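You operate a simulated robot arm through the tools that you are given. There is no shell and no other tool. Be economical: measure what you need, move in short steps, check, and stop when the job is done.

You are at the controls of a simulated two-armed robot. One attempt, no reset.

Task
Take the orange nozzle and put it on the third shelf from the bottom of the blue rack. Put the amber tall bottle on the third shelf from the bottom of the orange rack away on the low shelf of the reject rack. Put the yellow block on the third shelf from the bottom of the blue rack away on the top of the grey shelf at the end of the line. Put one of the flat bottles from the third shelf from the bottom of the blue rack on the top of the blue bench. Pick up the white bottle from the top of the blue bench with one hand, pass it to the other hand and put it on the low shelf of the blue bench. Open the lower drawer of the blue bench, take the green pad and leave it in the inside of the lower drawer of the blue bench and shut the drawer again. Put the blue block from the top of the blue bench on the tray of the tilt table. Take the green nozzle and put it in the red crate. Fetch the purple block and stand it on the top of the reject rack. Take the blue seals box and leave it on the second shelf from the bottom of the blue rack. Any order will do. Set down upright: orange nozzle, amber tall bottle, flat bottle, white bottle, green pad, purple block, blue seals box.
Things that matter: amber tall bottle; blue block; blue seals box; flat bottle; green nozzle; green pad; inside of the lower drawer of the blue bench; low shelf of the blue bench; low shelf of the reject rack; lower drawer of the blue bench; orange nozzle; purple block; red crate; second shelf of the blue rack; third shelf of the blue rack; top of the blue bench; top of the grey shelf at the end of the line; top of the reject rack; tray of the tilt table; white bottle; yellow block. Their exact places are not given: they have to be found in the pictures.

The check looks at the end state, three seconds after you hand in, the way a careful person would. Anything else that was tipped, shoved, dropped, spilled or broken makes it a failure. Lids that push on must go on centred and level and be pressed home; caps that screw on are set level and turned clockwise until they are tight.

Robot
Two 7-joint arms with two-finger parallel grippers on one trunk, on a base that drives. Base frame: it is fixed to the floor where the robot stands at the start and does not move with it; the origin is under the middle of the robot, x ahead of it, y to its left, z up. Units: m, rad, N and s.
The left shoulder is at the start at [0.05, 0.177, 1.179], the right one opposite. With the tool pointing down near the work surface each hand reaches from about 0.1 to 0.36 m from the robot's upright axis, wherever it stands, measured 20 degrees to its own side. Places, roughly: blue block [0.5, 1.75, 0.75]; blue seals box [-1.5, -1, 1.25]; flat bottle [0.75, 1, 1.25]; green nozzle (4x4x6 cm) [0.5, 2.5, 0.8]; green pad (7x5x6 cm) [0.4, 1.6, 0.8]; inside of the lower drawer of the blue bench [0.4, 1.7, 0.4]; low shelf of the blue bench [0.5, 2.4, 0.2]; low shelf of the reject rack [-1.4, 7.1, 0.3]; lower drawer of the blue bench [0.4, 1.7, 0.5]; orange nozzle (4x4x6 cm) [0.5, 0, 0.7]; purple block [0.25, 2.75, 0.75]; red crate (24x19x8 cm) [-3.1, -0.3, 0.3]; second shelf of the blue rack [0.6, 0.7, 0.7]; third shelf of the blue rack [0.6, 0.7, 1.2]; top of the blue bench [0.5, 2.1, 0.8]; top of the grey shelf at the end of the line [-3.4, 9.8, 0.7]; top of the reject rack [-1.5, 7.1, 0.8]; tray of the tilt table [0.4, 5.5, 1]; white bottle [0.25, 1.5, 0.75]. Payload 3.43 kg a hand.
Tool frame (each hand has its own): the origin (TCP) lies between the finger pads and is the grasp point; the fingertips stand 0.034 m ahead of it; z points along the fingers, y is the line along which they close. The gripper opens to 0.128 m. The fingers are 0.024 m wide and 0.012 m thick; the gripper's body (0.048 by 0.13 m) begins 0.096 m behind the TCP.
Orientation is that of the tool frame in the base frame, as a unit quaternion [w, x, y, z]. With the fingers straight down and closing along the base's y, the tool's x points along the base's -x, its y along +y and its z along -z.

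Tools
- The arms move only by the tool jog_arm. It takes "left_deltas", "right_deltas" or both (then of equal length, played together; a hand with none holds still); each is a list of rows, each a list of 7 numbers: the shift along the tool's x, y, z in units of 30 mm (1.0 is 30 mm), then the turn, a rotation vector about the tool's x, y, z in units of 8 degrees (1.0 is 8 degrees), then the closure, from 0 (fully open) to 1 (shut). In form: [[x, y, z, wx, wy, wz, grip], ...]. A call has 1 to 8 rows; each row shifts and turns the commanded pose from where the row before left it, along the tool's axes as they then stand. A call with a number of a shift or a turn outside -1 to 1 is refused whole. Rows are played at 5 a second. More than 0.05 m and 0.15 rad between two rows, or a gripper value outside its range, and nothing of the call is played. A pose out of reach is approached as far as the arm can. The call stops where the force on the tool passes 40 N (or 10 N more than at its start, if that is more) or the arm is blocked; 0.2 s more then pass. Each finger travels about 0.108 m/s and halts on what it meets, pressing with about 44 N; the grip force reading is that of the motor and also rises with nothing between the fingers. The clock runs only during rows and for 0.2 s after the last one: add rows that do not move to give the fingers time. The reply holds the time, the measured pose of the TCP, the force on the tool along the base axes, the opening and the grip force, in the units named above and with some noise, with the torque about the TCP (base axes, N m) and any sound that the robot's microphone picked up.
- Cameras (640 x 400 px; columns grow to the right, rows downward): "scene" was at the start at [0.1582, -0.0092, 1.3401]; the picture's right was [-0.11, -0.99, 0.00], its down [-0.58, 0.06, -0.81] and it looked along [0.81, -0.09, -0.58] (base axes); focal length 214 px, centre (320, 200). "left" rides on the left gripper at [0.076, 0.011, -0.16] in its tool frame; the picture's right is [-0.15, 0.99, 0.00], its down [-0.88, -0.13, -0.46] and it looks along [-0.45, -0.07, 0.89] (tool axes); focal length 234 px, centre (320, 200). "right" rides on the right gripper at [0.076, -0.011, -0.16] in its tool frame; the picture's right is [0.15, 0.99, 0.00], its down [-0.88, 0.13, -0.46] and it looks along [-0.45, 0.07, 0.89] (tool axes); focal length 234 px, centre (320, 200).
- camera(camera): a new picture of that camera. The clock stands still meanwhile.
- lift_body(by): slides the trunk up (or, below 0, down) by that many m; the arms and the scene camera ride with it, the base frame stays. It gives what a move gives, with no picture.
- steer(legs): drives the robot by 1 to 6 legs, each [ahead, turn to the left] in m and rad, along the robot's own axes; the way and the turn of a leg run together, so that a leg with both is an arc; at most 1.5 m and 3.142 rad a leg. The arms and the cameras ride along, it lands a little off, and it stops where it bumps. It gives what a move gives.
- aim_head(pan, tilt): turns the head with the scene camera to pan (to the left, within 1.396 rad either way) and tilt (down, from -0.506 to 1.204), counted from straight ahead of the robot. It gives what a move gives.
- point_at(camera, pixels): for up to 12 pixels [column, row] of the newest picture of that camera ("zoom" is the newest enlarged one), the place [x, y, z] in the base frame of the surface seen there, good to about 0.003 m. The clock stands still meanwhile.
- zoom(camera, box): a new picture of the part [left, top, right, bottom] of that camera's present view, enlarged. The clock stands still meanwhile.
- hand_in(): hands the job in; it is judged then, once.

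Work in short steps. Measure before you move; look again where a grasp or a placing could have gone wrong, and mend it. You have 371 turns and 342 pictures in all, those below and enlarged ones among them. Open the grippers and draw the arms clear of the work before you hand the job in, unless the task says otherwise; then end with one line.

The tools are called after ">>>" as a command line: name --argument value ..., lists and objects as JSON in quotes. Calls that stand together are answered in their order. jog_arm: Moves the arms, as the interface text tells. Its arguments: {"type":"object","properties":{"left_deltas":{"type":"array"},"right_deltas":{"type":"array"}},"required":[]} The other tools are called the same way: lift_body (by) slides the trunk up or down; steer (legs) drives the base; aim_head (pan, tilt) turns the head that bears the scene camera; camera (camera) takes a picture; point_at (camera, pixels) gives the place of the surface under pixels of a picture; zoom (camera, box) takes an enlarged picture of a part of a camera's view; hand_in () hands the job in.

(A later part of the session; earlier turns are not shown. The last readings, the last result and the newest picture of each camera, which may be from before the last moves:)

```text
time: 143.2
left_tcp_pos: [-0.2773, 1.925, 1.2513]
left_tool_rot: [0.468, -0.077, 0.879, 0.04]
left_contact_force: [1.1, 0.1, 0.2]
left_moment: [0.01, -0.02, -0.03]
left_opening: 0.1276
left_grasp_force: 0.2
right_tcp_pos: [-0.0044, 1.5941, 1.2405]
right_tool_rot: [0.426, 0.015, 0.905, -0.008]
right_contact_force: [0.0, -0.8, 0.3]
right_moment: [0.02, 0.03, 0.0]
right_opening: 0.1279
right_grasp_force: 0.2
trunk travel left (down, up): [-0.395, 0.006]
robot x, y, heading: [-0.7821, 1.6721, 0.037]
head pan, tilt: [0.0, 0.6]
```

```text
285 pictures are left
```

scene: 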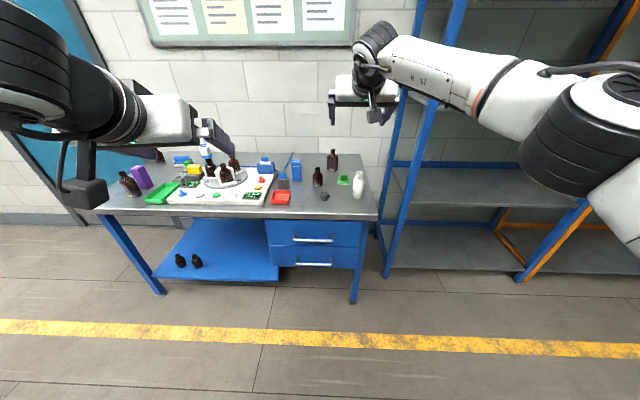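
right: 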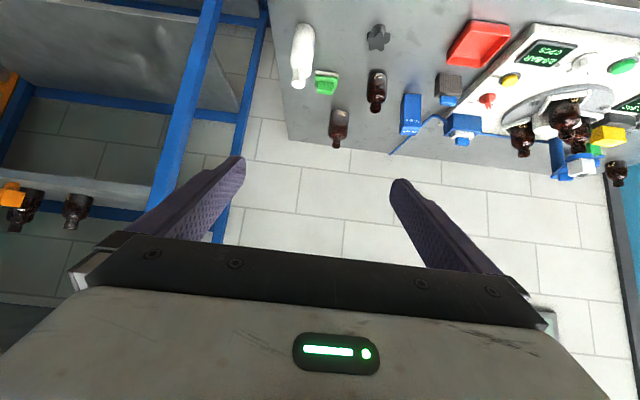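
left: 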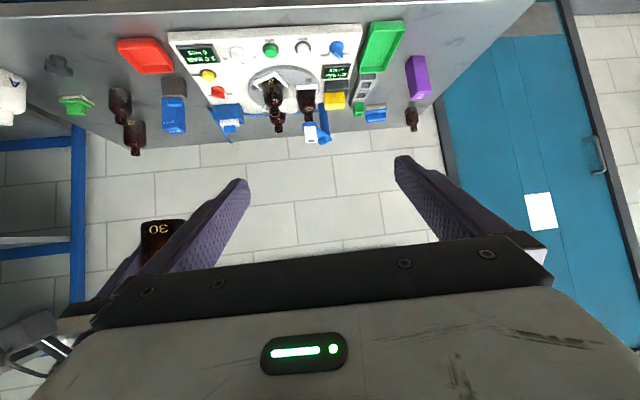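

I measure the white bottle, the pad, the blue block, the drawer handles and the low shelf.

>>> point_at --camera "scene" --pixels '[[359, 174], [359, 185], [358, 194], [344, 180], [297, 170], [296, 264], [334, 264], [315, 264], [315, 236], [250, 278], [200, 240], [160, 275]]'

>>> zoom --camera "scene" --box '[260, 140, 388, 220]'

>>> zoom --camera "scene" --box '[260, 210, 388, 290]'

```text
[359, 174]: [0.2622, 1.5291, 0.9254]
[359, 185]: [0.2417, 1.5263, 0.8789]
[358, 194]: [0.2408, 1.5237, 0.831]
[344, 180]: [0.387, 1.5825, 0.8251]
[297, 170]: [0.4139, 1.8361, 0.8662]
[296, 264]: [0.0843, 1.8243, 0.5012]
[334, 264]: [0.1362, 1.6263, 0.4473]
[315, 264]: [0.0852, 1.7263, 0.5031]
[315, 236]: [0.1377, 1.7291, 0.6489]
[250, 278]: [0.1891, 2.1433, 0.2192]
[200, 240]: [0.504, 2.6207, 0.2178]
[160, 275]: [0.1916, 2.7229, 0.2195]
```

```text
5.00 times, centred on (324, 180) of scene
```

zoom: 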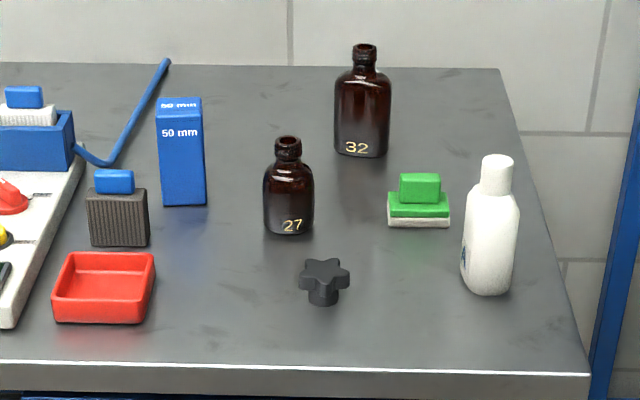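

```text
5.00 times, centred on (324, 250) of scene
```

zoom: 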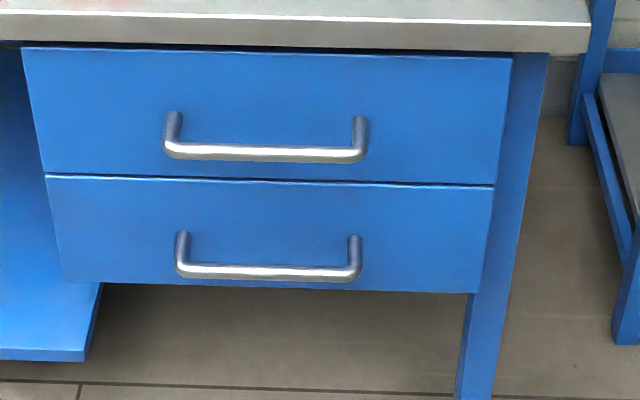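

I look down at the robot's own base to learn its footprint.

>>> aim_head --pan 0.0 --tilt 1.2

>>> camera --camera "scene"

>>> point_at --camera "scene" --pixels '[[320, 330], [320, 300], [320, 360], [320, 390], [200, 330], [440, 330], [320, 260]]'

```text
time: 144.2
left_tcp_pos: [-0.2761, 1.9251, 1.2516]
left_tool_rot: [0.469, -0.077, 0.879, 0.04]
left_contact_force: [-0.5, -0.5, -0.2]
left_moment: [-0.01, 0.0, 0.0]
left_opening: 0.1279
left_grasp_force: 0.0
right_tcp_pos: [-0.0034, 1.5947, 1.2404]
right_tool_rot: [0.426, 0.015, 0.905, -0.007]
right_contact_force: [-0.1, 1.1, 0.2]
right_moment: [-0.03, 0.02, -0.01]
right_opening: 0.1283
right_grasp_force: 0.0
trunk travel left (down, up): [-0.395, 0.006]
robot x, y, heading: [-0.7842, 1.6736, 0.036]
head pan, tilt: [0.0, 1.201]
```

```text
282 pictures are left
```

scene: 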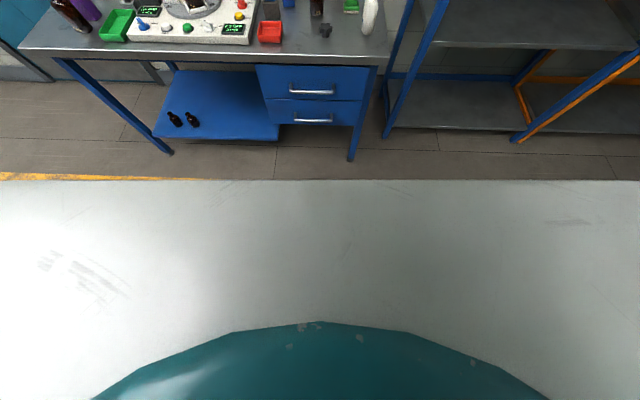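

```text
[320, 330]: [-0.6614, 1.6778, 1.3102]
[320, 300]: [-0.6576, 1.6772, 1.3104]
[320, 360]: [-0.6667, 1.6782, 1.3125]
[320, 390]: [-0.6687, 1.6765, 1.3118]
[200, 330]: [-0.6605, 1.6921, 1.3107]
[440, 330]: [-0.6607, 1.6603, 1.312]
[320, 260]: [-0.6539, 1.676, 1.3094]
```

The torso hides the base; I'll proceed carefully. For the white bottle I plan: right hand grips its cap (z≈0.92), left takes the body later. I retract the right hand a little, straighten the heading, lower the trunk and drive closer.

>>> jog_arm --right_deltas '[[0.637, 0, -0.77, 0, 0, 0, 0], [0.637, 0, -0.77, 0, 0, 0, 0], [0.637, 0, -0.77, 0, 0, 0, 0], [0.637, 0, -0.77, 0, 0, 0, 0], [0, -0.6, 0, 0, 0, 0, 0], [0, -0.6, 0, 0, 0, 0, 0]]'

>>> steer --legs '[[0, -0.037], [0.33, 0]]'

>>> lift_body --by -0.22

>>> aim_head --pan 0.0 --tilt 0.6

>>> camera --camera "right"

>>> camera --camera "scene"

```text
time: 145.6
left_tcp_pos: [-0.2761, 1.9238, 1.2517]
left_tool_rot: [0.469, -0.077, 0.879, 0.041]
left_contact_force: [0.4, 0.0, 0.3]
left_moment: [-0.01, 0.02, 0.0]
left_opening: 0.128
left_grasp_force: 0.2
right_tcp_pos: [-0.1246, 1.5612, 1.2403]
right_tool_rot: [0.426, 0.017, 0.905, -0.008]
right_contact_force: [0.5, -0.4, -0.3]
right_moment: [0.02, -0.02, -0.04]
right_opening: 0.1278
right_grasp_force: 0.1
trunk travel left (down, up): [-0.395, 0.006]
robot x, y, heading: [-0.7849, 1.6747, 0.037]
head pan, tilt: [0.0, 1.201]
```

```text
time: 148.1
left_tcp_pos: [0.0601, 1.9028, 1.2506]
left_tool_rot: [0.469, -0.06, 0.881, 0.031]
left_contact_force: [0.6, -0.4, 0.8]
left_moment: [0.03, -0.02, 0.0]
left_opening: 0.128
left_grasp_force: 0.0
right_tcp_pos: [0.1982, 1.5353, 1.2409]
right_tool_rot: [0.425, 0.033, 0.904, -0.015]
right_contact_force: [0.4, 0.6, -0.7]
right_moment: [-0.01, 0.0, -0.01]
right_opening: 0.1278
right_grasp_force: 0.2
trunk travel left (down, up): [-0.395, 0.006]
robot x, y, heading: [-0.4569, 1.6725, -0.003]
head pan, tilt: [0.0, 1.201]
```

```text
time: 150.4
left_tcp_pos: [0.0593, 1.9036, 1.0317]
left_tool_rot: [0.469, -0.06, 0.88, 0.031]
left_contact_force: [0.3, 0.0, 0.4]
left_moment: [0.0, 0.01, 0.01]
left_opening: 0.1278
left_grasp_force: 0.0
right_tcp_pos: [0.1978, 1.5348, 1.0207]
right_tool_rot: [0.425, 0.033, 0.904, -0.016]
right_contact_force: [-0.8, 0.5, 0.3]
right_moment: [0.01, 0.0, -0.02]
right_opening: 0.128
right_grasp_force: 0.0
trunk travel left (down, up): [-0.175, 0.226]
robot x, y, heading: [-0.4566, 1.6682, -0.003]
head pan, tilt: [0.0, 1.201]
```

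```text
time: 151.4
left_tcp_pos: [0.0595, 1.9031, 1.0312]
left_tool_rot: [0.469, -0.059, 0.881, 0.031]
left_contact_force: [-0.1, 1.1, -1.4]
left_moment: [-0.01, -0.01, -0.01]
left_opening: 0.128
left_grasp_force: 0.0
right_tcp_pos: [0.1974, 1.5347, 1.0205]
right_tool_rot: [0.426, 0.034, 0.904, -0.016]
right_contact_force: [0.4, 0.6, -0.6]
right_moment: [0.01, 0.01, 0.02]
right_opening: 0.1277
right_grasp_force: 0.0
trunk travel left (down, up): [-0.175, 0.226]
robot x, y, heading: [-0.4569, 1.6721, 0.002]
head pan, tilt: [0.0, 0.6]
```

```text
281 pictures are left
```

right: 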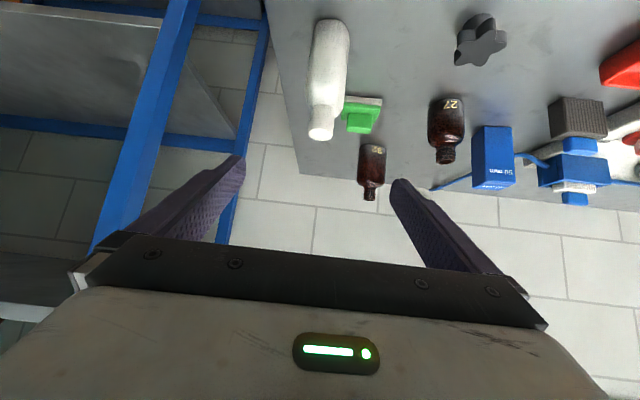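

```text
280 pictures are left
```

scene: 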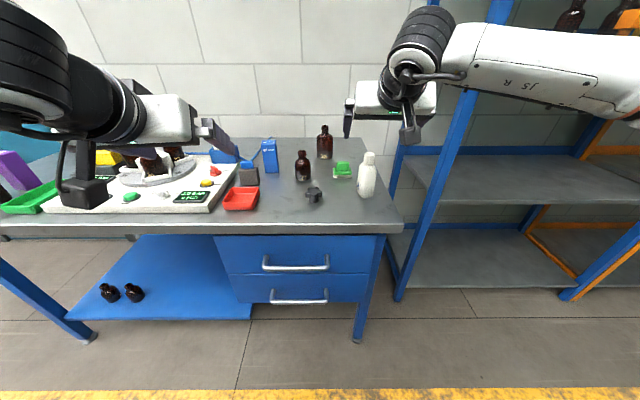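

I measure the cap and the right forearm relative to the rack post.

>>> point_at --camera "scene" --pixels '[[368, 155], [368, 160], [368, 168], [366, 185], [600, 90], [520, 60], [450, 70], [585, 135], [343, 170]]'

>>> point_at --camera "right" --pixels '[[320, 133], [322, 120], [322, 110], [360, 123], [468, 45]]'

```text
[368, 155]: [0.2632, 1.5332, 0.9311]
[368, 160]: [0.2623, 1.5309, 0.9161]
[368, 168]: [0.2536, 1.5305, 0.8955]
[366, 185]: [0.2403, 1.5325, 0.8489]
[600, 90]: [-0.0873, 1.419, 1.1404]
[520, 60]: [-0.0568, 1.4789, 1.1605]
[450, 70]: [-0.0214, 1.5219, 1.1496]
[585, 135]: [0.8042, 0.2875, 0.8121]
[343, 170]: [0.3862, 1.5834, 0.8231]
```

```text
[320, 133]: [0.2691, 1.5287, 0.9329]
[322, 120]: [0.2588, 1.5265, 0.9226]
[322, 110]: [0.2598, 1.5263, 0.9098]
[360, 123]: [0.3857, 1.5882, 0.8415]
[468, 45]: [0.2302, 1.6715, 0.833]
```

Cap centre is (0.273, 1.530), z 0.905–0.935. I approach along the tool axis and grip the cap.

>>> jog_arm --right_deltas '[[1, 0, 0, 0, 0, 0, 0], [0, 0, 1, 0, 0, 0, 0.2], [0, 0, 1, 0, 0, 0, 0.3], [0, 0, 1, 0, 0, 0, 0.3], [0, 0, 1, 0, 0, 0, 0.3], [0, 0, 0.12, 0, 0, 0, 0.3], [0, 0, 0, 0, 0, 0, 0.4]]'

>>> camera --camera "right"

```text
time: 153.1
left_tcp_pos: [0.0611, 1.9031, 1.0313]
left_tool_rot: [0.469, -0.06, 0.881, 0.032]
left_contact_force: [0.7, -0.1, -0.5]
left_moment: [-0.03, -0.04, -0.01]
left_opening: 0.128
left_grasp_force: 0.0
right_tcp_pos: [0.2725, 1.5309, 0.9201]
right_tool_rot: [0.426, 0.033, 0.904, -0.016]
right_contact_force: [-0.2, -0.2, 0.5]
right_moment: [-0.01, 0.01, -0.05]
right_opening: 0.0771
right_grasp_force: 0.0
trunk travel left (down, up): [-0.175, 0.226]
robot x, y, heading: [-0.4608, 1.6704, -0.005]
head pan, tilt: [0.0, 0.6]
```

```text
279 pictures are left
```

right: 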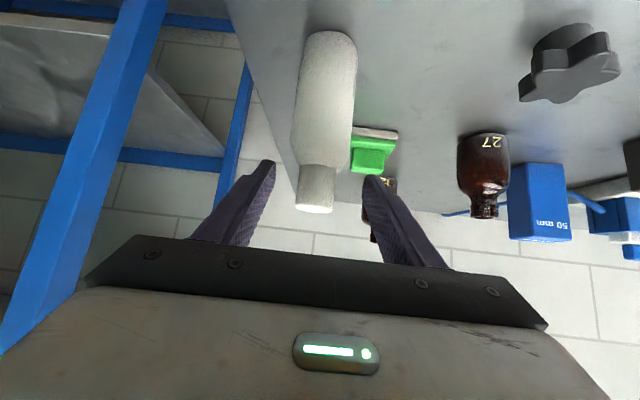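

Centred around the cap; close and lift slightly with the trunk.

>>> jog_arm --right_deltas '[[0, 0, 0, 0, 0, 0, 0.6], [0, 0, 0, 0, 0, 0, 0.8], [0, 0, 0, 0, 0, 0, 1], [0, 0, 0, 0, 0, 0, 1], [0, 0, 0, 0, 0, 0, 1]]'

>>> lift_body --by 0.19

>>> camera --camera "right"

```text
time: 154.2
left_tcp_pos: [0.0596, 1.9046, 1.0336]
left_tool_rot: [0.47, -0.059, 0.88, 0.031]
left_contact_force: [-0.4, 0.3, -0.5]
left_moment: [0.02, -0.02, 0.0]
left_opening: 0.1281
left_grasp_force: 0.1
right_tcp_pos: [0.2726, 1.5292, 0.9252]
right_tool_rot: [0.429, 0.033, 0.902, -0.016]
right_contact_force: [5.3, -1.0, 17.8]
right_moment: [0.17, -0.94, -0.08]
right_opening: 0.0281
right_grasp_force: 44.1
trunk travel left (down, up): [-0.175, 0.226]
robot x, y, heading: [-0.4573, 1.6702, -0.002]
head pan, tilt: [0.0, 0.6]
```

```text
time: 156.3
left_tcp_pos: [0.0603, 1.9038, 1.2213]
left_tool_rot: [0.469, -0.06, 0.88, 0.031]
left_contact_force: [0.1, -0.2, 0.7]
left_moment: [0.0, -0.01, 0.03]
left_opening: 0.1278
left_grasp_force: 0.0
right_tcp_pos: [0.2722, 1.5295, 1.1093]
right_tool_rot: [0.425, 0.034, 0.904, -0.017]
right_contact_force: [-0.3, 0.2, -2.5]
right_moment: [-0.02, -0.04, 0.0]
right_opening: 0.0283
right_grasp_force: 43.7
trunk travel left (down, up): [-0.365, 0.036]
robot x, y, heading: [-0.4562, 1.6718, -0.003]
head pan, tilt: [0.0, 0.6]
```

```text
278 pictures are left
```

right: 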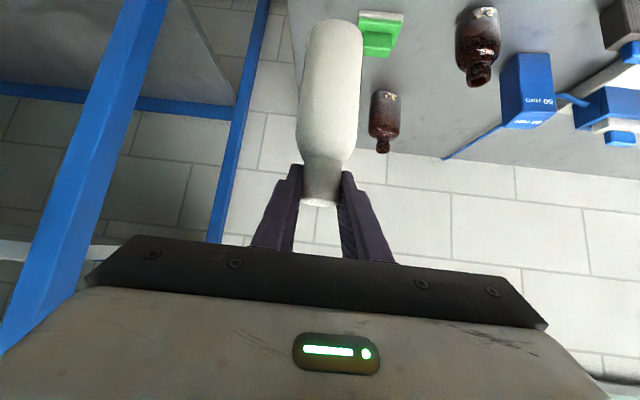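

Held firmly. I back off 0.33 m, draw the right hand in and left, and pitch/yaw the left hand to horizontal, pointing 45° right, for the handover.

>>> steer --legs '[[-0.33, 0]]'

>>> jog_arm --left_deltas '[[0, 0, 0, 0, -1, 0, 0], [0, 0, 0, 0, -1, 0, 0], [0, 0, 0, 0, -1, 0, 0], [0, 0, 0, 0, -1, 0, 0], [0, 0, 0, 1, -0.25, 0, 0], [0, 0, 0, 1, 0, 0, 0], [0, 0, 0, 1, 0, 0, 0], [0, 0, 0, 1, 0, 0, 0]]' --right_deltas '[[0.637, 0.5, -0.77, 0, 0, 0, 1], [0.637, 0.5, -0.77, 0, 0, 0, 1], [0.637, 0.5, -0.77, 0, 0, 0, 1], [0.637, 0.5, -0.77, 0, 0, 0, 1], [0.637, 0.5, -0.77, 0, 0, 0, 1], [0.637, 0.5, -0.77, 0, 0, 0, 1], [0, 0, 0, 0, 0, 0, 1], [0, 0, 0, 0, 0, 0, 1]]'

>>> jog_arm --left_deltas '[[1, 0, 0, 1, 0, 0, 0], [1, 0, 0, 1, 0, 0, 0], [1, 0, 0, 0.5, 0, 0, 0], [1, 0, 0, 0, 0, 0, 0], [1, 0, 0, 0, 0, 0, 0], [1, 0, 0, 0, 0, 0, 0]]'

>>> camera --camera "left"

>>> camera --camera "scene"

```text
time: 158.5
left_tcp_pos: [-0.2714, 1.9058, 1.2208]
left_tool_rot: [0.469, -0.06, 0.881, 0.031]
left_contact_force: [0.8, 0.8, -0.1]
left_moment: [0.01, 0.03, 0.0]
left_opening: 0.128
left_grasp_force: 0.1
right_tcp_pos: [-0.0587, 1.5333, 1.1107]
right_tool_rot: [0.426, 0.033, 0.904, -0.016]
right_contact_force: [0.7, 0.2, -2.2]
right_moment: [-0.03, 0.01, 0.0]
right_opening: 0.0283
right_grasp_force: 43.7
trunk travel left (down, up): [-0.365, 0.036]
robot x, y, heading: [-0.7902, 1.6695, -0.002]
head pan, tilt: [0.0, 0.6]
```

```text
time: 160.3
left_tcp_pos: [-0.2735, 1.9052, 1.2218]
left_tool_rot: [0.698, -0.034, 0.715, 0.031]
left_contact_force: [0.6, 0.7, -0.3]
left_moment: [0.03, -0.01, -0.03]
left_opening: 0.1283
left_grasp_force: 0.0
left hand out of reach, approached as far as the arm can: row 5, 6, 7, 8
right_tcp_pos: [-0.2291, 1.6361, 1.1076]
right_tool_rot: [0.425, 0.033, 0.904, -0.015]
right_contact_force: [0.1, -0.2, -2.8]
right_moment: [0.02, -0.06, -0.01]
right_opening: 0.028
right_grasp_force: 43.8
trunk travel left (down, up): [-0.365, 0.036]
robot x, y, heading: [-0.7868, 1.6663, -0.001]
head pan, tilt: [0.0, 0.6]
```

```text
time: 161.7
left_tcp_pos: [-0.2855, 1.8471, 1.214]
left_tool_rot: [0.668, 0.073, 0.734, -0.099]
left_contact_force: [-0.6, -0.2, 0.6]
left_moment: [-0.02, 0.03, 0.01]
left_opening: 0.1279
left_grasp_force: 0.1
left hand out of reach, approached as far as the arm can: row 1, 2, 3, 4, 5, 6
right_tcp_pos: [-0.2307, 1.6366, 1.1085]
right_tool_rot: [0.425, 0.033, 0.904, -0.016]
right_contact_force: [-0.6, 0.3, -3.1]
right_moment: [0.0, -0.02, 0.03]
right_opening: 0.0283
right_grasp_force: 43.8
trunk travel left (down, up): [-0.365, 0.036]
robot x, y, heading: [-0.7876, 1.6728, -0.001]
head pan, tilt: [0.0, 0.6]
```

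```text
277 pictures are left
```

left: 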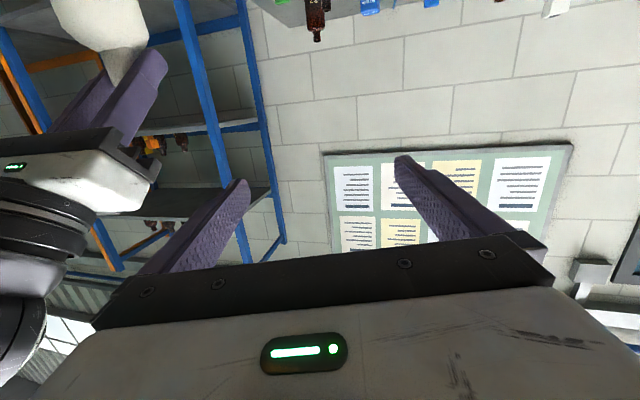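

```text
276 pictures are left
```

scene: 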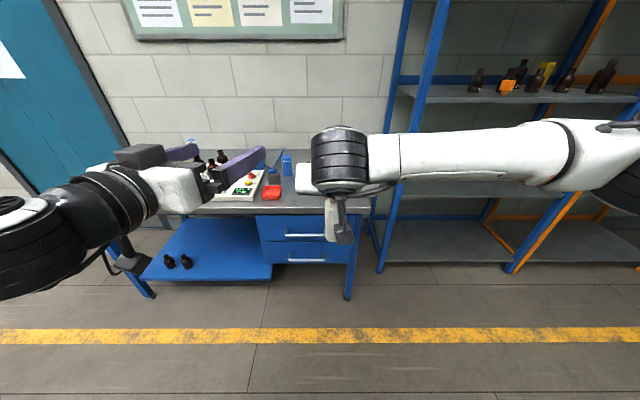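

The left wrist can't yaw that far inward, but ~14° is attainable. I cancel the surplus command, so the left hand sits horizontal with a slight inward yaw, and move the bottle a little left.

>>> jog_arm --left_deltas '[[-1, 0, 0, -1, 0, 0, 0], [-1, 0, 0, -1, 0, 0, 0], [-1, 0, 0, -1, 0, 0, 0], [-1, 0, 0, -0.8, 0, 0, 0], [-1, 0, 0, 0, 0, 0, 0], [-1, 0, 0, 0, 0, 0, 0], [0, 0, 0, 0, 0, 0, 0]]' --right_deltas '[[0, 0.5, 0, 0, 0, 0, 1], [0, 0.5, 0, 0, 0, 0, 1], [0, 0.5, 0, 0, 0, 0, 1], [0, 0, 0, 0, 0, 0, 1], [0, 0, 0, 0, 0, 0, 1], [0, 0, 0, 0, 0, 0, 1], [0, 0, 0, 0, 0, 0, 1]]'

```text
time: 163.3
left_tcp_pos: [-0.2688, 1.851, 1.3935]
left_tool_rot: [0.665, -0.105, 0.733, 0.096]
left_contact_force: [-0.2, -0.9, -0.3]
left_moment: [0.0, 0.01, 0.0]
left_opening: 0.1282
left_grasp_force: 0.1
right_tcp_pos: [-0.2272, 1.6809, 1.109]
right_tool_rot: [0.426, 0.033, 0.904, -0.016]
right_contact_force: [0.5, 0.2, -2.0]
right_moment: [-0.01, -0.02, -0.01]
right_opening: 0.0284
right_grasp_force: 43.6
trunk travel left (down, up): [-0.365, 0.036]
robot x, y, heading: [-0.7885, 1.6742, -0.001]
head pan, tilt: [0.0, 0.6]
```

Unreachable rows are simply dropped, so the left hand is now higher and yawed outward. I bring the yaw to 0 and descend stepwise to see what is reachable.

>>> jog_arm --left_deltas '[[0, 0, 0, 1, 0, 0, 0], [0, 0, 0, 1, 0, 0, 0], [1, 0, 0, 0, 0, 0, 0], [1, 0, 0, 0, 0, 0, 0], [1, 0, 0, 0, 0, 0, 0], [1, 0, 0, 0, 0, 0, 0], [1, 0, 0, 0, 0, 0, 0], [1, 0, 0, 0, 0, 0, 0]]'

>>> jog_arm --left_deltas '[[1, 0, 0, 0, 0, 0, 0], [1, 0, 0, 0, 0, 0, 0], [1, 0, 0, 0, 0, 0, 0], [1, 0, 0, 0, 0, 0, 0], [1, 0, 0, 0, 0, 0, 0]]'

>>> camera --camera "scene"

```text
time: 165.1
left_tcp_pos: [-0.2864, 1.8466, 1.2153]
left_tool_rot: [0.673, -0.012, 0.74, -0.007]
left_contact_force: [-0.1, -0.4, -0.1]
left_moment: [-0.02, -0.02, 0.0]
left_opening: 0.1281
left_grasp_force: 0.0
right_tcp_pos: [-0.2256, 1.6801, 1.1095]
right_tool_rot: [0.425, 0.032, 0.904, -0.016]
right_contact_force: [-0.6, 0.3, -2.0]
right_moment: [-0.02, -0.01, -0.03]
right_opening: 0.0283
right_grasp_force: 44.3
trunk travel left (down, up): [-0.365, 0.036]
robot x, y, heading: [-0.7817, 1.6703, -0.003]
head pan, tilt: [0.0, 0.6]
```

```text
time: 166.3
left_tcp_pos: [-0.2851, 1.8463, 1.1757]
left_tool_rot: [0.673, -0.012, 0.739, -0.006]
left_contact_force: [0.4, -0.1, 0.0]
left_moment: [0.0, -0.02, 0.03]
left_opening: 0.128
left_grasp_force: 0.1
left hand out of reach, approached as far as the arm can: row 1, 2, 3, 4, 5
right_tcp_pos: [-0.2261, 1.6807, 1.1096]
right_tool_rot: [0.425, 0.032, 0.904, -0.016]
right_contact_force: [-0.9, 0.5, -2.2]
right_moment: [0.02, -0.05, -0.02]
right_opening: 0.0283
right_grasp_force: 44.6
trunk travel left (down, up): [-0.365, 0.036]
robot x, y, heading: [-0.7908, 1.6705, -0.007]
head pan, tilt: [0.0, 0.6]
```

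```text
275 pictures are left
```

scene: 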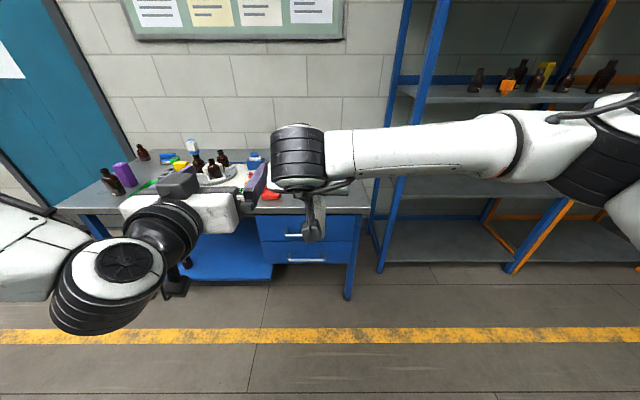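

The hands' geometry won't work this way: the final holder must grip the cap from above for the low shelf, so the first holder should grip the body horizontally. I set the bottle back down near the bench front at about (0.18, 1.56) to regrasp it.

>>> jog_arm --left_deltas '[[-1, 1, 0, 0, 0, 0, 0], [-1, 1, 0, 0, 0, 0, 0], [0, 1, 0, 0, 0, 0, 0], [0, 0, 0, 0, 0, 0, 0]]' --right_deltas '[[0, -1, 0, 0, 0, 0, 1], [0, -1, 0, 0, 0, 0, 1], [0, -1, 0, 0, 0, 0, 1], [0, -1, 0, 0, 0, 0, 1]]'

>>> steer --legs '[[0.41, 0]]'

>>> lift_body --by -0.17

>>> camera --camera "right"

>>> camera --camera "scene"

```text
time: 167.3
left_tcp_pos: [-0.2805, 1.9368, 1.2323]
left_tool_rot: [0.673, -0.01, 0.739, -0.007]
left_contact_force: [-0.6, -0.1, -0.3]
left_moment: [0.01, 0.01, 0.03]
left_opening: 0.128
left_grasp_force: 0.0
right_tcp_pos: [-0.2348, 1.5581, 1.1084]
right_tool_rot: [0.426, 0.033, 0.904, -0.016]
right_contact_force: [-0.8, -0.2, -1.3]
right_moment: [0.05, -0.01, 0.01]
right_opening: 0.0283
right_grasp_force: 44.4
trunk travel left (down, up): [-0.365, 0.036]
robot x, y, heading: [-0.7905, 1.6727, -0.001]
head pan, tilt: [0.0, 0.6]
```

```text
time: 169.8
left_tcp_pos: [0.1226, 1.9374, 1.23]
left_tool_rot: [0.673, -0.01, 0.739, -0.008]
left_contact_force: [-0.5, -1.0, -0.6]
left_moment: [-0.01, -0.02, -0.01]
left_opening: 0.128
left_grasp_force: 0.0
right_tcp_pos: [0.1701, 1.5599, 1.1081]
right_tool_rot: [0.425, 0.032, 0.905, -0.016]
right_contact_force: [0.4, 0.4, -1.9]
right_moment: [0.01, -0.02, -0.04]
right_opening: 0.0285
right_grasp_force: 44.0
trunk travel left (down, up): [-0.365, 0.036]
robot x, y, heading: [-0.3849, 1.6705, -0.004]
head pan, tilt: [0.0, 0.6]
```

```text
time: 171.8
left_tcp_pos: [0.1237, 1.9373, 1.0612]
left_tool_rot: [0.673, -0.012, 0.739, -0.006]
left_contact_force: [-0.1, 0.1, -0.5]
left_moment: [0.03, 0.0, 0.0]
left_opening: 0.1278
left_grasp_force: 0.1
right_tcp_pos: [0.1693, 1.5597, 0.939]
right_tool_rot: [0.425, 0.033, 0.905, -0.016]
right_contact_force: [-0.6, -0.4, -3.0]
right_moment: [0.0, 0.03, -0.02]
right_opening: 0.0283
right_grasp_force: 44.2
trunk travel left (down, up): [-0.195, 0.206]
robot x, y, heading: [-0.3829, 1.6713, -0.0]
head pan, tilt: [0.0, 0.6]
```

```text
274 pictures are left
```

right: 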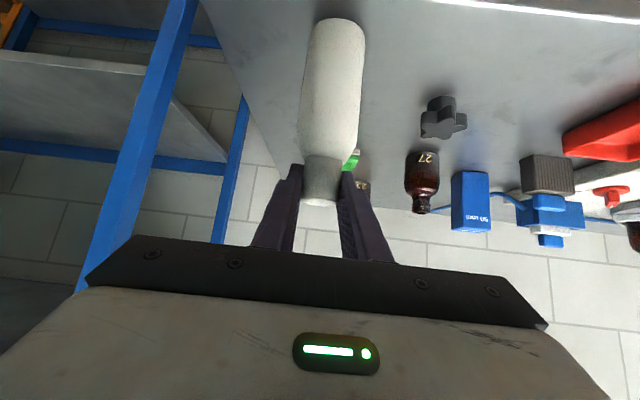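

```text
273 pictures are left
```

scene: 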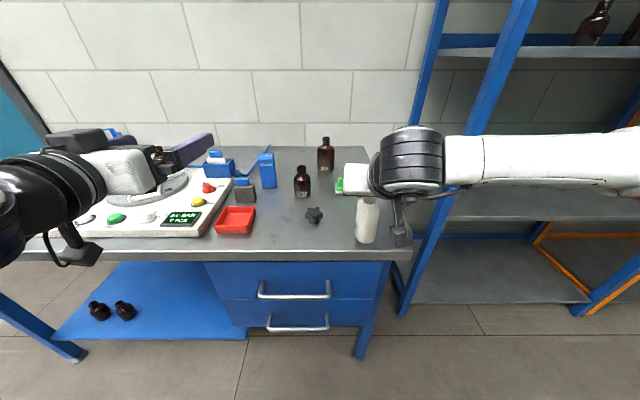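

Close to the surface. Zoom at the bottle's foot.

>>> lift_body --by -0.013

>>> zoom --camera "scene" --box '[328, 190, 408, 260]'

>>> point_at --camera "zoom" --pixels '[[310, 300], [310, 385], [310, 200], [310, 100]]'

```text
time: 172.4
left_tcp_pos: [0.1233, 1.9369, 1.0481]
left_tool_rot: [0.673, -0.012, 0.739, -0.006]
left_contact_force: [-0.1, -0.8, 0.4]
left_moment: [0.0, 0.01, 0.0]
left_opening: 0.1278
left_grasp_force: 0.0
right_tcp_pos: [0.1696, 1.5593, 0.9268]
right_tool_rot: [0.425, 0.033, 0.905, -0.016]
right_contact_force: [-0.5, 0.5, -2.4]
right_moment: [0.02, 0.05, -0.01]
right_opening: 0.0285
right_grasp_force: 44.0
trunk travel left (down, up): [-0.182, 0.219]
robot x, y, heading: [-0.385, 1.6736, -0.0]
head pan, tilt: [0.0, 0.6]
```

```text
5.71 times, centred on (368, 225) of scene
```

zoom: 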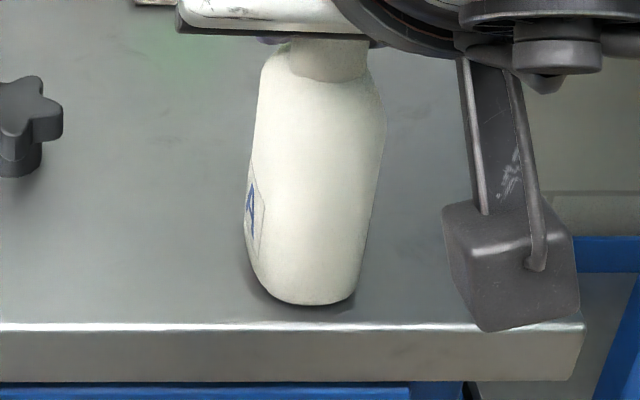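

```text
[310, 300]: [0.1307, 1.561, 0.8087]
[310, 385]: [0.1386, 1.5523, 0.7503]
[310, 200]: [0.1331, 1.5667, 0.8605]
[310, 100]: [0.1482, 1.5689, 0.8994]
```

A few mm left: lower 4 mm, release, retreat up and back along the tool axis.

>>> lift_body --by -0.003

>>> jog_arm --right_deltas '[[0, 0, 0, 0, 0, 0, 0.7], [0, 0, 0, 0, 0, 0, 0.4], [0, 0, 0, 0, 0, 0, 0.4], [0, 0, -1, 0, 0, 0, 0.3], [0, 0, -1, 0, 0, 0, 0.2], [0, 0, -1, 0, 0, 0, 0.1], [0, 0, -1, 0, 0, 0, 0]]'

>>> camera --camera "right"

```text
time: 172.9
left_tcp_pos: [0.122, 1.9377, 1.046]
left_tool_rot: [0.674, -0.012, 0.739, -0.006]
left_contact_force: [-0.1, 0.2, -0.2]
left_moment: [0.01, -0.05, 0.0]
left_opening: 0.1283
left_grasp_force: 0.1
right_tcp_pos: [0.1694, 1.5601, 0.9246]
right_tool_rot: [0.428, 0.032, 0.903, -0.015]
right_contact_force: [-0.9, -0.8, 4.8]
right_moment: [-0.11, -0.02, -0.04]
right_opening: 0.0283
right_grasp_force: 44.2
trunk travel left (down, up): [-0.179, 0.222]
robot x, y, heading: [-0.3877, 1.6732, 0.001]
head pan, tilt: [0.0, 0.6]
```

```text
time: 174.5
left_tcp_pos: [0.1215, 1.9385, 1.045]
left_tool_rot: [0.674, -0.012, 0.739, -0.006]
left_contact_force: [0.8, 0.0, -0.1]
left_moment: [-0.03, -0.01, -0.01]
left_opening: 0.1281
left_grasp_force: 0.1
right_tcp_pos: [0.0765, 1.5684, 0.9986]
right_tool_rot: [0.427, 0.032, 0.904, -0.016]
right_contact_force: [0.0, 0.1, 0.2]
right_moment: [0.01, 0.01, -0.05]
right_opening: 0.1279
right_grasp_force: 0.0
trunk travel left (down, up): [-0.179, 0.222]
robot x, y, heading: [-0.3842, 1.6698, 0.002]
head pan, tilt: [0.0, 0.6]
```

```text
271 pictures are left
```

right: 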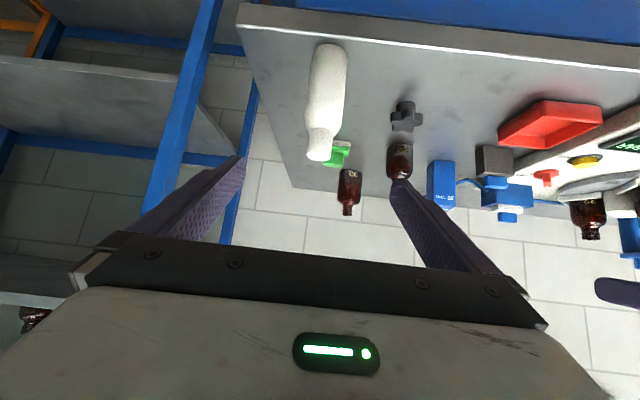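

It stands upright. The left hand is already horizontal, so it becomes the first holder (body), and the right will take the cap. I shift the base so the left hand lines up with the bottle.

>>> steer --legs '[[-0.4, 0], [0, -1.571], [0.375, 0], [0, 1.571]]'

>>> lift_body --by -0.177

>>> camera --camera "scene"

>>> camera --camera "left"

```text
time: 186.7
left_tcp_pos: [-0.283, 1.5604, 1.0449]
left_tool_rot: [0.673, -0.012, 0.739, -0.006]
left_contact_force: [0.8, 0.0, -0.6]
left_moment: [0.0, 0.01, -0.01]
left_opening: 0.1282
left_grasp_force: 0.1
right_tcp_pos: [-0.3282, 1.1899, 0.9999]
right_tool_rot: [0.425, 0.032, 0.905, -0.016]
right_contact_force: [-0.5, -0.5, 0.3]
right_moment: [-0.01, 0.01, 0.03]
right_opening: 0.128
right_grasp_force: 0.0
trunk travel left (down, up): [-0.179, 0.222]
robot x, y, heading: [-0.7898, 1.2891, -0.002]
head pan, tilt: [0.0, 0.6]
```

```text
time: 188.7
left_tcp_pos: [-0.2841, 1.56, 0.8685]
left_tool_rot: [0.674, -0.012, 0.739, -0.006]
left_contact_force: [0.0, 1.1, 0.3]
left_moment: [0.02, 0.0, -0.03]
left_opening: 0.1279
left_grasp_force: 0.2
right_tcp_pos: [-0.3276, 1.1904, 0.8219]
right_tool_rot: [0.426, 0.031, 0.904, -0.015]
right_contact_force: [0.4, -0.5, -0.1]
right_moment: [0.01, -0.03, -0.01]
right_opening: 0.1281
right_grasp_force: 0.1
trunk travel left (down, up): [-0.002, 0.399]
robot x, y, heading: [-0.7909, 1.2955, 0.004]
head pan, tilt: [0.0, 0.6]
```

```text
270 pictures are left
```

scene: 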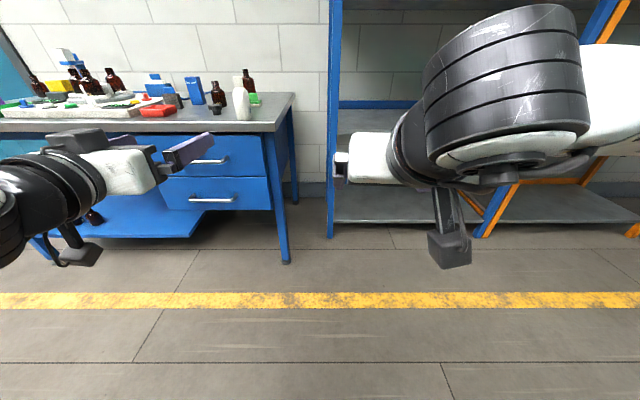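

```text
269 pictures are left
```

left: 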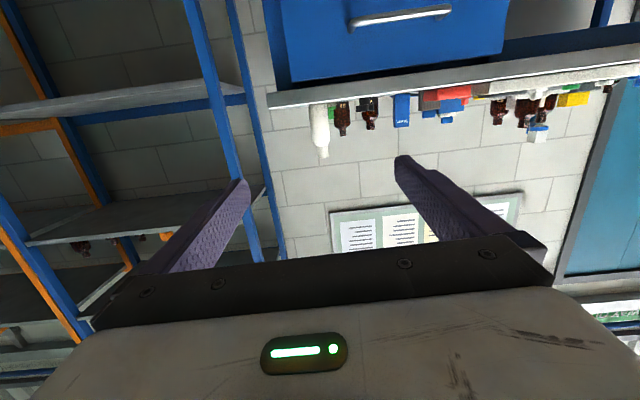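

I measure the bottle and try lowering the left hand a bit.

>>> point_at --camera "left" --pixels '[[320, 118], [313, 125], [328, 125], [321, 150]]'

>>> point_at --camera "scene" --pixels '[[240, 110], [240, 100], [239, 82], [216, 110]]'

>>> jog_arm --left_deltas '[[0.4, 0, 0, 0, 0, 0, 0], [0, 0, 0, 0, 0, 0, 0]]'

```text
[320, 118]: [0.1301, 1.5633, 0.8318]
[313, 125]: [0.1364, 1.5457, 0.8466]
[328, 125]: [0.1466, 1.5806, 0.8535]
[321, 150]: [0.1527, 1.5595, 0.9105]
```

```text
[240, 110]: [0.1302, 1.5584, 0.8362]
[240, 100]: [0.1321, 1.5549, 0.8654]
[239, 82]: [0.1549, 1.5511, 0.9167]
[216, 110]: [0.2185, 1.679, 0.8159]
```

```text
time: 189.2
left_tcp_pos: [-0.283, 1.5601, 0.8555]
left_tool_rot: [0.674, -0.012, 0.739, -0.005]
left_contact_force: [0.4, 0.0, -0.4]
left_moment: [-0.02, 0.01, -0.01]
left_opening: 0.1279
left_grasp_force: 0.0
right_tcp_pos: [-0.3279, 1.1899, 0.8217]
right_tool_rot: [0.426, 0.032, 0.904, -0.016]
right_contact_force: [1.0, -0.1, -0.3]
right_moment: [0.01, 0.0, -0.01]
right_opening: 0.1279
right_grasp_force: 0.0
trunk travel left (down, up): [-0.002, 0.399]
robot x, y, heading: [-0.7927, 1.2935, 0.002]
head pan, tilt: [0.0, 0.6]
```

Aligned in y. I drive ahead in two legs until the fingers straddle the bottle.

>>> steer --legs '[[0.33, 0]]'

>>> camera --camera "left"

```text
time: 191.4
left_tcp_pos: [0.0396, 1.5621, 0.8565]
left_tool_rot: [0.674, -0.014, 0.739, -0.004]
left_contact_force: [0.5, -0.4, 0.2]
left_moment: [-0.01, -0.01, 0.0]
left_opening: 0.128
left_grasp_force: 0.0
right_tcp_pos: [-0.0029, 1.1926, 0.8222]
right_tool_rot: [0.427, 0.03, 0.904, -0.015]
right_contact_force: [-0.2, -0.6, -0.9]
right_moment: [0.02, 0.03, 0.0]
right_opening: 0.1279
right_grasp_force: 0.1
trunk travel left (down, up): [-0.002, 0.399]
robot x, y, heading: [-0.4612, 1.2964, 0.007]
head pan, tilt: [0.0, 0.6]
```

```text
268 pictures are left
```

left: 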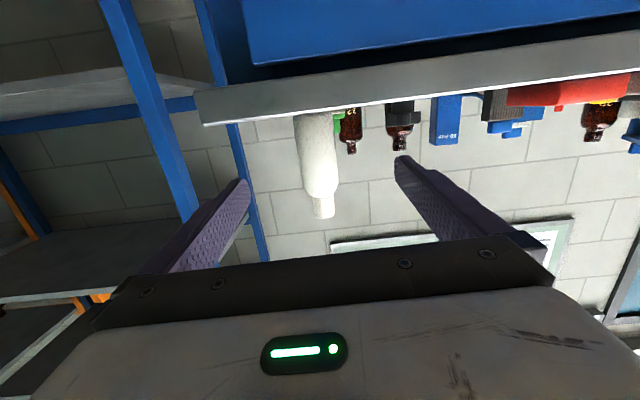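

I narrow the fingers to 92 mm (knob at left), drive 0.12 m more, then close.

>>> jog_arm --left_deltas '[[0, 0, 0, 0, 0, 0, 0.28], [0, 0, 0, 0, 0, 0, 0.28]]'

>>> steer --legs '[[0.12, 0]]'

>>> camera --camera "left"

```text
time: 192.0
left_tcp_pos: [0.0395, 1.5614, 0.8552]
left_tool_rot: [0.673, -0.014, 0.739, -0.005]
left_contact_force: [-0.1, -1.0, 0.4]
left_moment: [-0.01, 0.02, 0.04]
left_opening: 0.0921
left_grasp_force: 0.3
right_tcp_pos: [-0.0037, 1.1928, 0.8223]
right_tool_rot: [0.426, 0.03, 0.904, -0.014]
right_contact_force: [0.1, -0.4, 0.4]
right_moment: [0.01, 0.02, 0.02]
right_opening: 0.128
right_grasp_force: 0.0
trunk travel left (down, up): [-0.002, 0.399]
robot x, y, heading: [-0.4641, 1.2953, 0.004]
head pan, tilt: [0.0, 0.6]
```

```text
time: 193.2
left_tcp_pos: [0.1594, 1.5631, 0.8554]
left_tool_rot: [0.673, -0.014, 0.739, -0.004]
left_contact_force: [0.4, 0.4, 0.0]
left_moment: [-0.02, -0.02, -0.02]
left_opening: 0.0922
left_grasp_force: 0.1
right_tcp_pos: [0.1182, 1.1941, 0.8226]
right_tool_rot: [0.426, 0.029, 0.904, -0.014]
right_contact_force: [0.2, 0.1, -0.1]
right_moment: [0.03, 0.0, -0.03]
right_opening: 0.1281
right_grasp_force: 0.1
trunk travel left (down, up): [-0.002, 0.399]
robot x, y, heading: [-0.3442, 1.2947, 0.007]
head pan, tilt: [0.0, 0.6]
```

```text
267 pictures are left
```

left: 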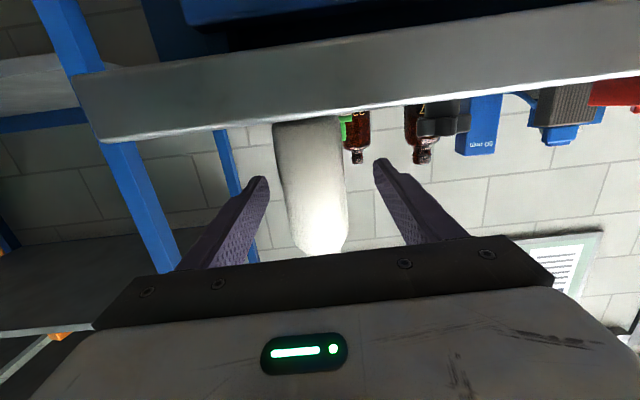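

Straddled. Close, then lift with the trunk and back off.

>>> jog_arm --left_deltas '[[0, 0, 0, 0, 0, 0, 0.5], [0, 0, 0, 0, 0, 0, 0.8], [0, 0, 0, 0, 0, 0, 1], [0, 0, 0, 0, 0, 0, 1]]'

>>> lift_body --by 0.15

>>> steer --legs '[[-0.42, 0]]'

>>> camera --camera "left"

>>> camera --camera "scene"

```text
time: 194.2
left_tcp_pos: [0.159, 1.5623, 0.8564]
left_tool_rot: [0.673, -0.014, 0.739, -0.004]
left_contact_force: [-0.4, 0.7, 1.3]
left_moment: [0.09, -0.02, -0.01]
left_opening: 0.0447
left_grasp_force: 44.1
right_tcp_pos: [0.1173, 1.194, 0.8226]
right_tool_rot: [0.426, 0.03, 0.904, -0.015]
right_contact_force: [0.0, 0.9, 0.2]
right_moment: [-0.02, -0.01, -0.02]
right_opening: 0.1282
right_grasp_force: 0.0
trunk travel left (down, up): [-0.002, 0.399]
robot x, y, heading: [-0.3438, 1.2956, 0.011]
head pan, tilt: [0.0, 0.6]
```

```text
time: 196.0
left_tcp_pos: [0.1605, 1.5636, 1.0057]
left_tool_rot: [0.673, -0.014, 0.74, -0.004]
left_contact_force: [-0.2, -0.2, -2.2]
left_moment: [0.0, -0.01, -0.03]
left_opening: 0.0452
left_grasp_force: 44.4
right_tcp_pos: [0.118, 1.1939, 0.9724]
right_tool_rot: [0.425, 0.029, 0.904, -0.014]
right_contact_force: [0.1, 0.8, -0.3]
right_moment: [-0.04, -0.04, -0.01]
right_opening: 0.1279
right_grasp_force: 0.1
trunk travel left (down, up): [-0.152, 0.249]
robot x, y, heading: [-0.3473, 1.2951, 0.002]
head pan, tilt: [0.0, 0.6]
```

```text
time: 198.6
left_tcp_pos: [-0.2664, 1.5617, 1.0056]
left_tool_rot: [0.673, -0.015, 0.74, -0.004]
left_contact_force: [0.6, -0.1, -2.1]
left_moment: [0.04, -0.02, -0.01]
left_opening: 0.045
left_grasp_force: 44.2
right_tcp_pos: [-0.3097, 1.1916, 0.9729]
right_tool_rot: [0.426, 0.03, 0.904, -0.015]
right_contact_force: [0.9, 0.8, -0.2]
right_moment: [-0.01, -0.02, 0.01]
right_opening: 0.128
right_grasp_force: 0.1
trunk travel left (down, up): [-0.152, 0.249]
robot x, y, heading: [-0.7715, 1.2903, 0.007]
head pan, tilt: [0.0, 0.6]
```

```text
266 pictures are left
```

left: 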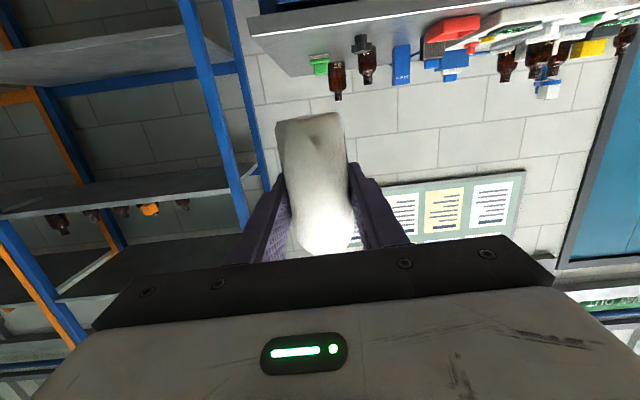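

```text
265 pictures are left
```

scene: 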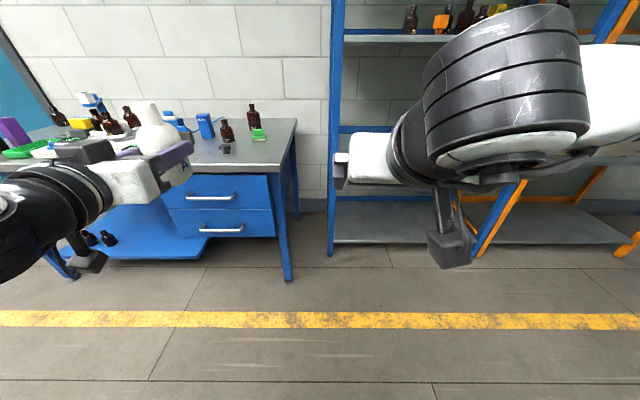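

The left holds the bottle (45 mm). Now I move it inward to the middle while raising the right hand above it.

>>> jog_arm --left_deltas '[[0, -1, 0, 0, 0, 0, 1], [0, -1, 0, 0, 0, 0, 1], [0, -1, 0, 0, 0, 0, 1], [0, -1, 0, 0, 0, 0, 1], [0, -1, 0, 0, 0, 0, 1], [0, -1, 0, 0, 0, 0, 1], [0, -0.8, 0, 0, 0, 0, 1]]' --right_deltas '[[-0.77, 0, -0.637, 0, 0, 0, 0], [-0.77, 0, -0.637, 0, 0, 0, 0], [-0.77, 0, -0.637, 0, 0, 0, 0], [-0.77, 0, -0.637, 0, 0, 0, 0], [-0.77, 0, -0.637, 0, 0, 0, 0], [-0.77, 0, -0.637, 0, 0, 0, 0], [-0.77, 0, -0.637, 0, 0, 0, 0]]'

>>> camera --camera "right"

>>> camera --camera "left"

```text
time: 200.2
left_tcp_pos: [-0.2609, 1.3968, 1.0141]
left_tool_rot: [0.673, -0.015, 0.74, -0.003]
left_contact_force: [-0.6, -0.8, -2.6]
left_moment: [0.0, 0.02, 0.03]
left_opening: 0.0451
left_grasp_force: 44.1
left hand out of reach, approached as far as the arm can: row 6, 7
right_tcp_pos: [-0.3075, 1.1918, 1.1836]
right_tool_rot: [0.425, 0.029, 0.905, -0.014]
right_contact_force: [0.8, 0.5, -0.5]
right_moment: [0.06, -0.01, 0.01]
right_opening: 0.1278
right_grasp_force: 0.0
trunk travel left (down, up): [-0.152, 0.249]
robot x, y, heading: [-0.7723, 1.2923, 0.003]
head pan, tilt: [0.0, 0.6]
```

```text
264 pictures are left
```

right: 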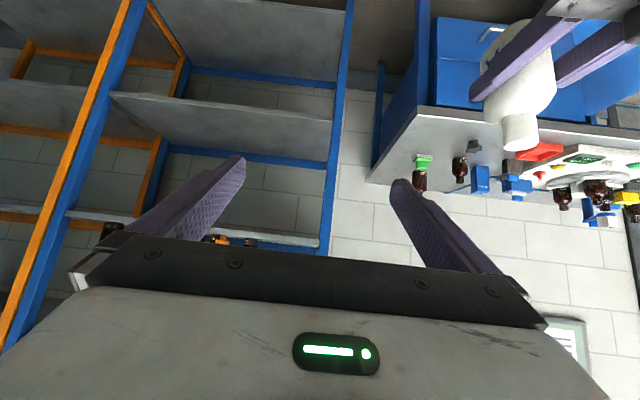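

```text
263 pictures are left
```

left: 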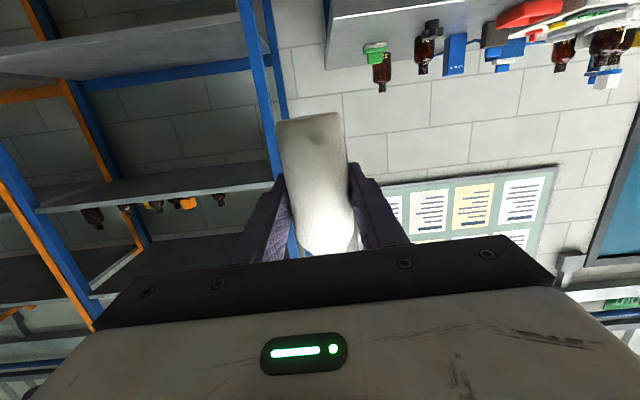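

The left is limited at y≈1.397 here. I bring the right hand across above the cap, yawing it a little inward.

>>> jog_arm --right_deltas '[[0, 1, 0, -0.6, 0, -0.5, 0], [0, 1, 0, -0.6, 0, -0.5, 0], [0, 1, 0, -0.6, 0, -0.5, 0], [0, 1, 0, 0, 0, 0, 0], [0, 1, 0, 0, 0, 0, 0]]'

>>> camera --camera "right"

>>> point_at --camera "left" --pixels '[[330, 215], [305, 130]]'

```text
time: 201.4
left_tcp_pos: [-0.2616, 1.3964, 1.0147]
left_tool_rot: [0.673, -0.014, 0.74, -0.005]
left_contact_force: [-0.4, -0.2, -2.2]
left_moment: [0.05, -0.02, 0.03]
left_opening: 0.0452
left_grasp_force: 44.5
right_tcp_pos: [-0.3269, 1.3414, 1.1805]
right_tool_rot: [0.422, -0.119, 0.897, 0.055]
right_contact_force: [0.4, -0.2, -0.1]
right_moment: [-0.02, 0.02, 0.02]
right_opening: 0.1281
right_grasp_force: 0.1
trunk travel left (down, up): [-0.152, 0.249]
robot x, y, heading: [-0.7711, 1.2902, -0.002]
head pan, tilt: [0.0, 0.6]
```

```text
262 pictures are left
```

right: 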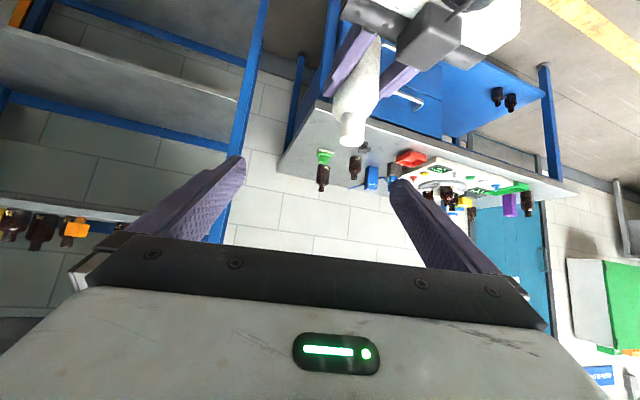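

```text
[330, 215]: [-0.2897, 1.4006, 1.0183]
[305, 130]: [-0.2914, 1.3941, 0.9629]
```

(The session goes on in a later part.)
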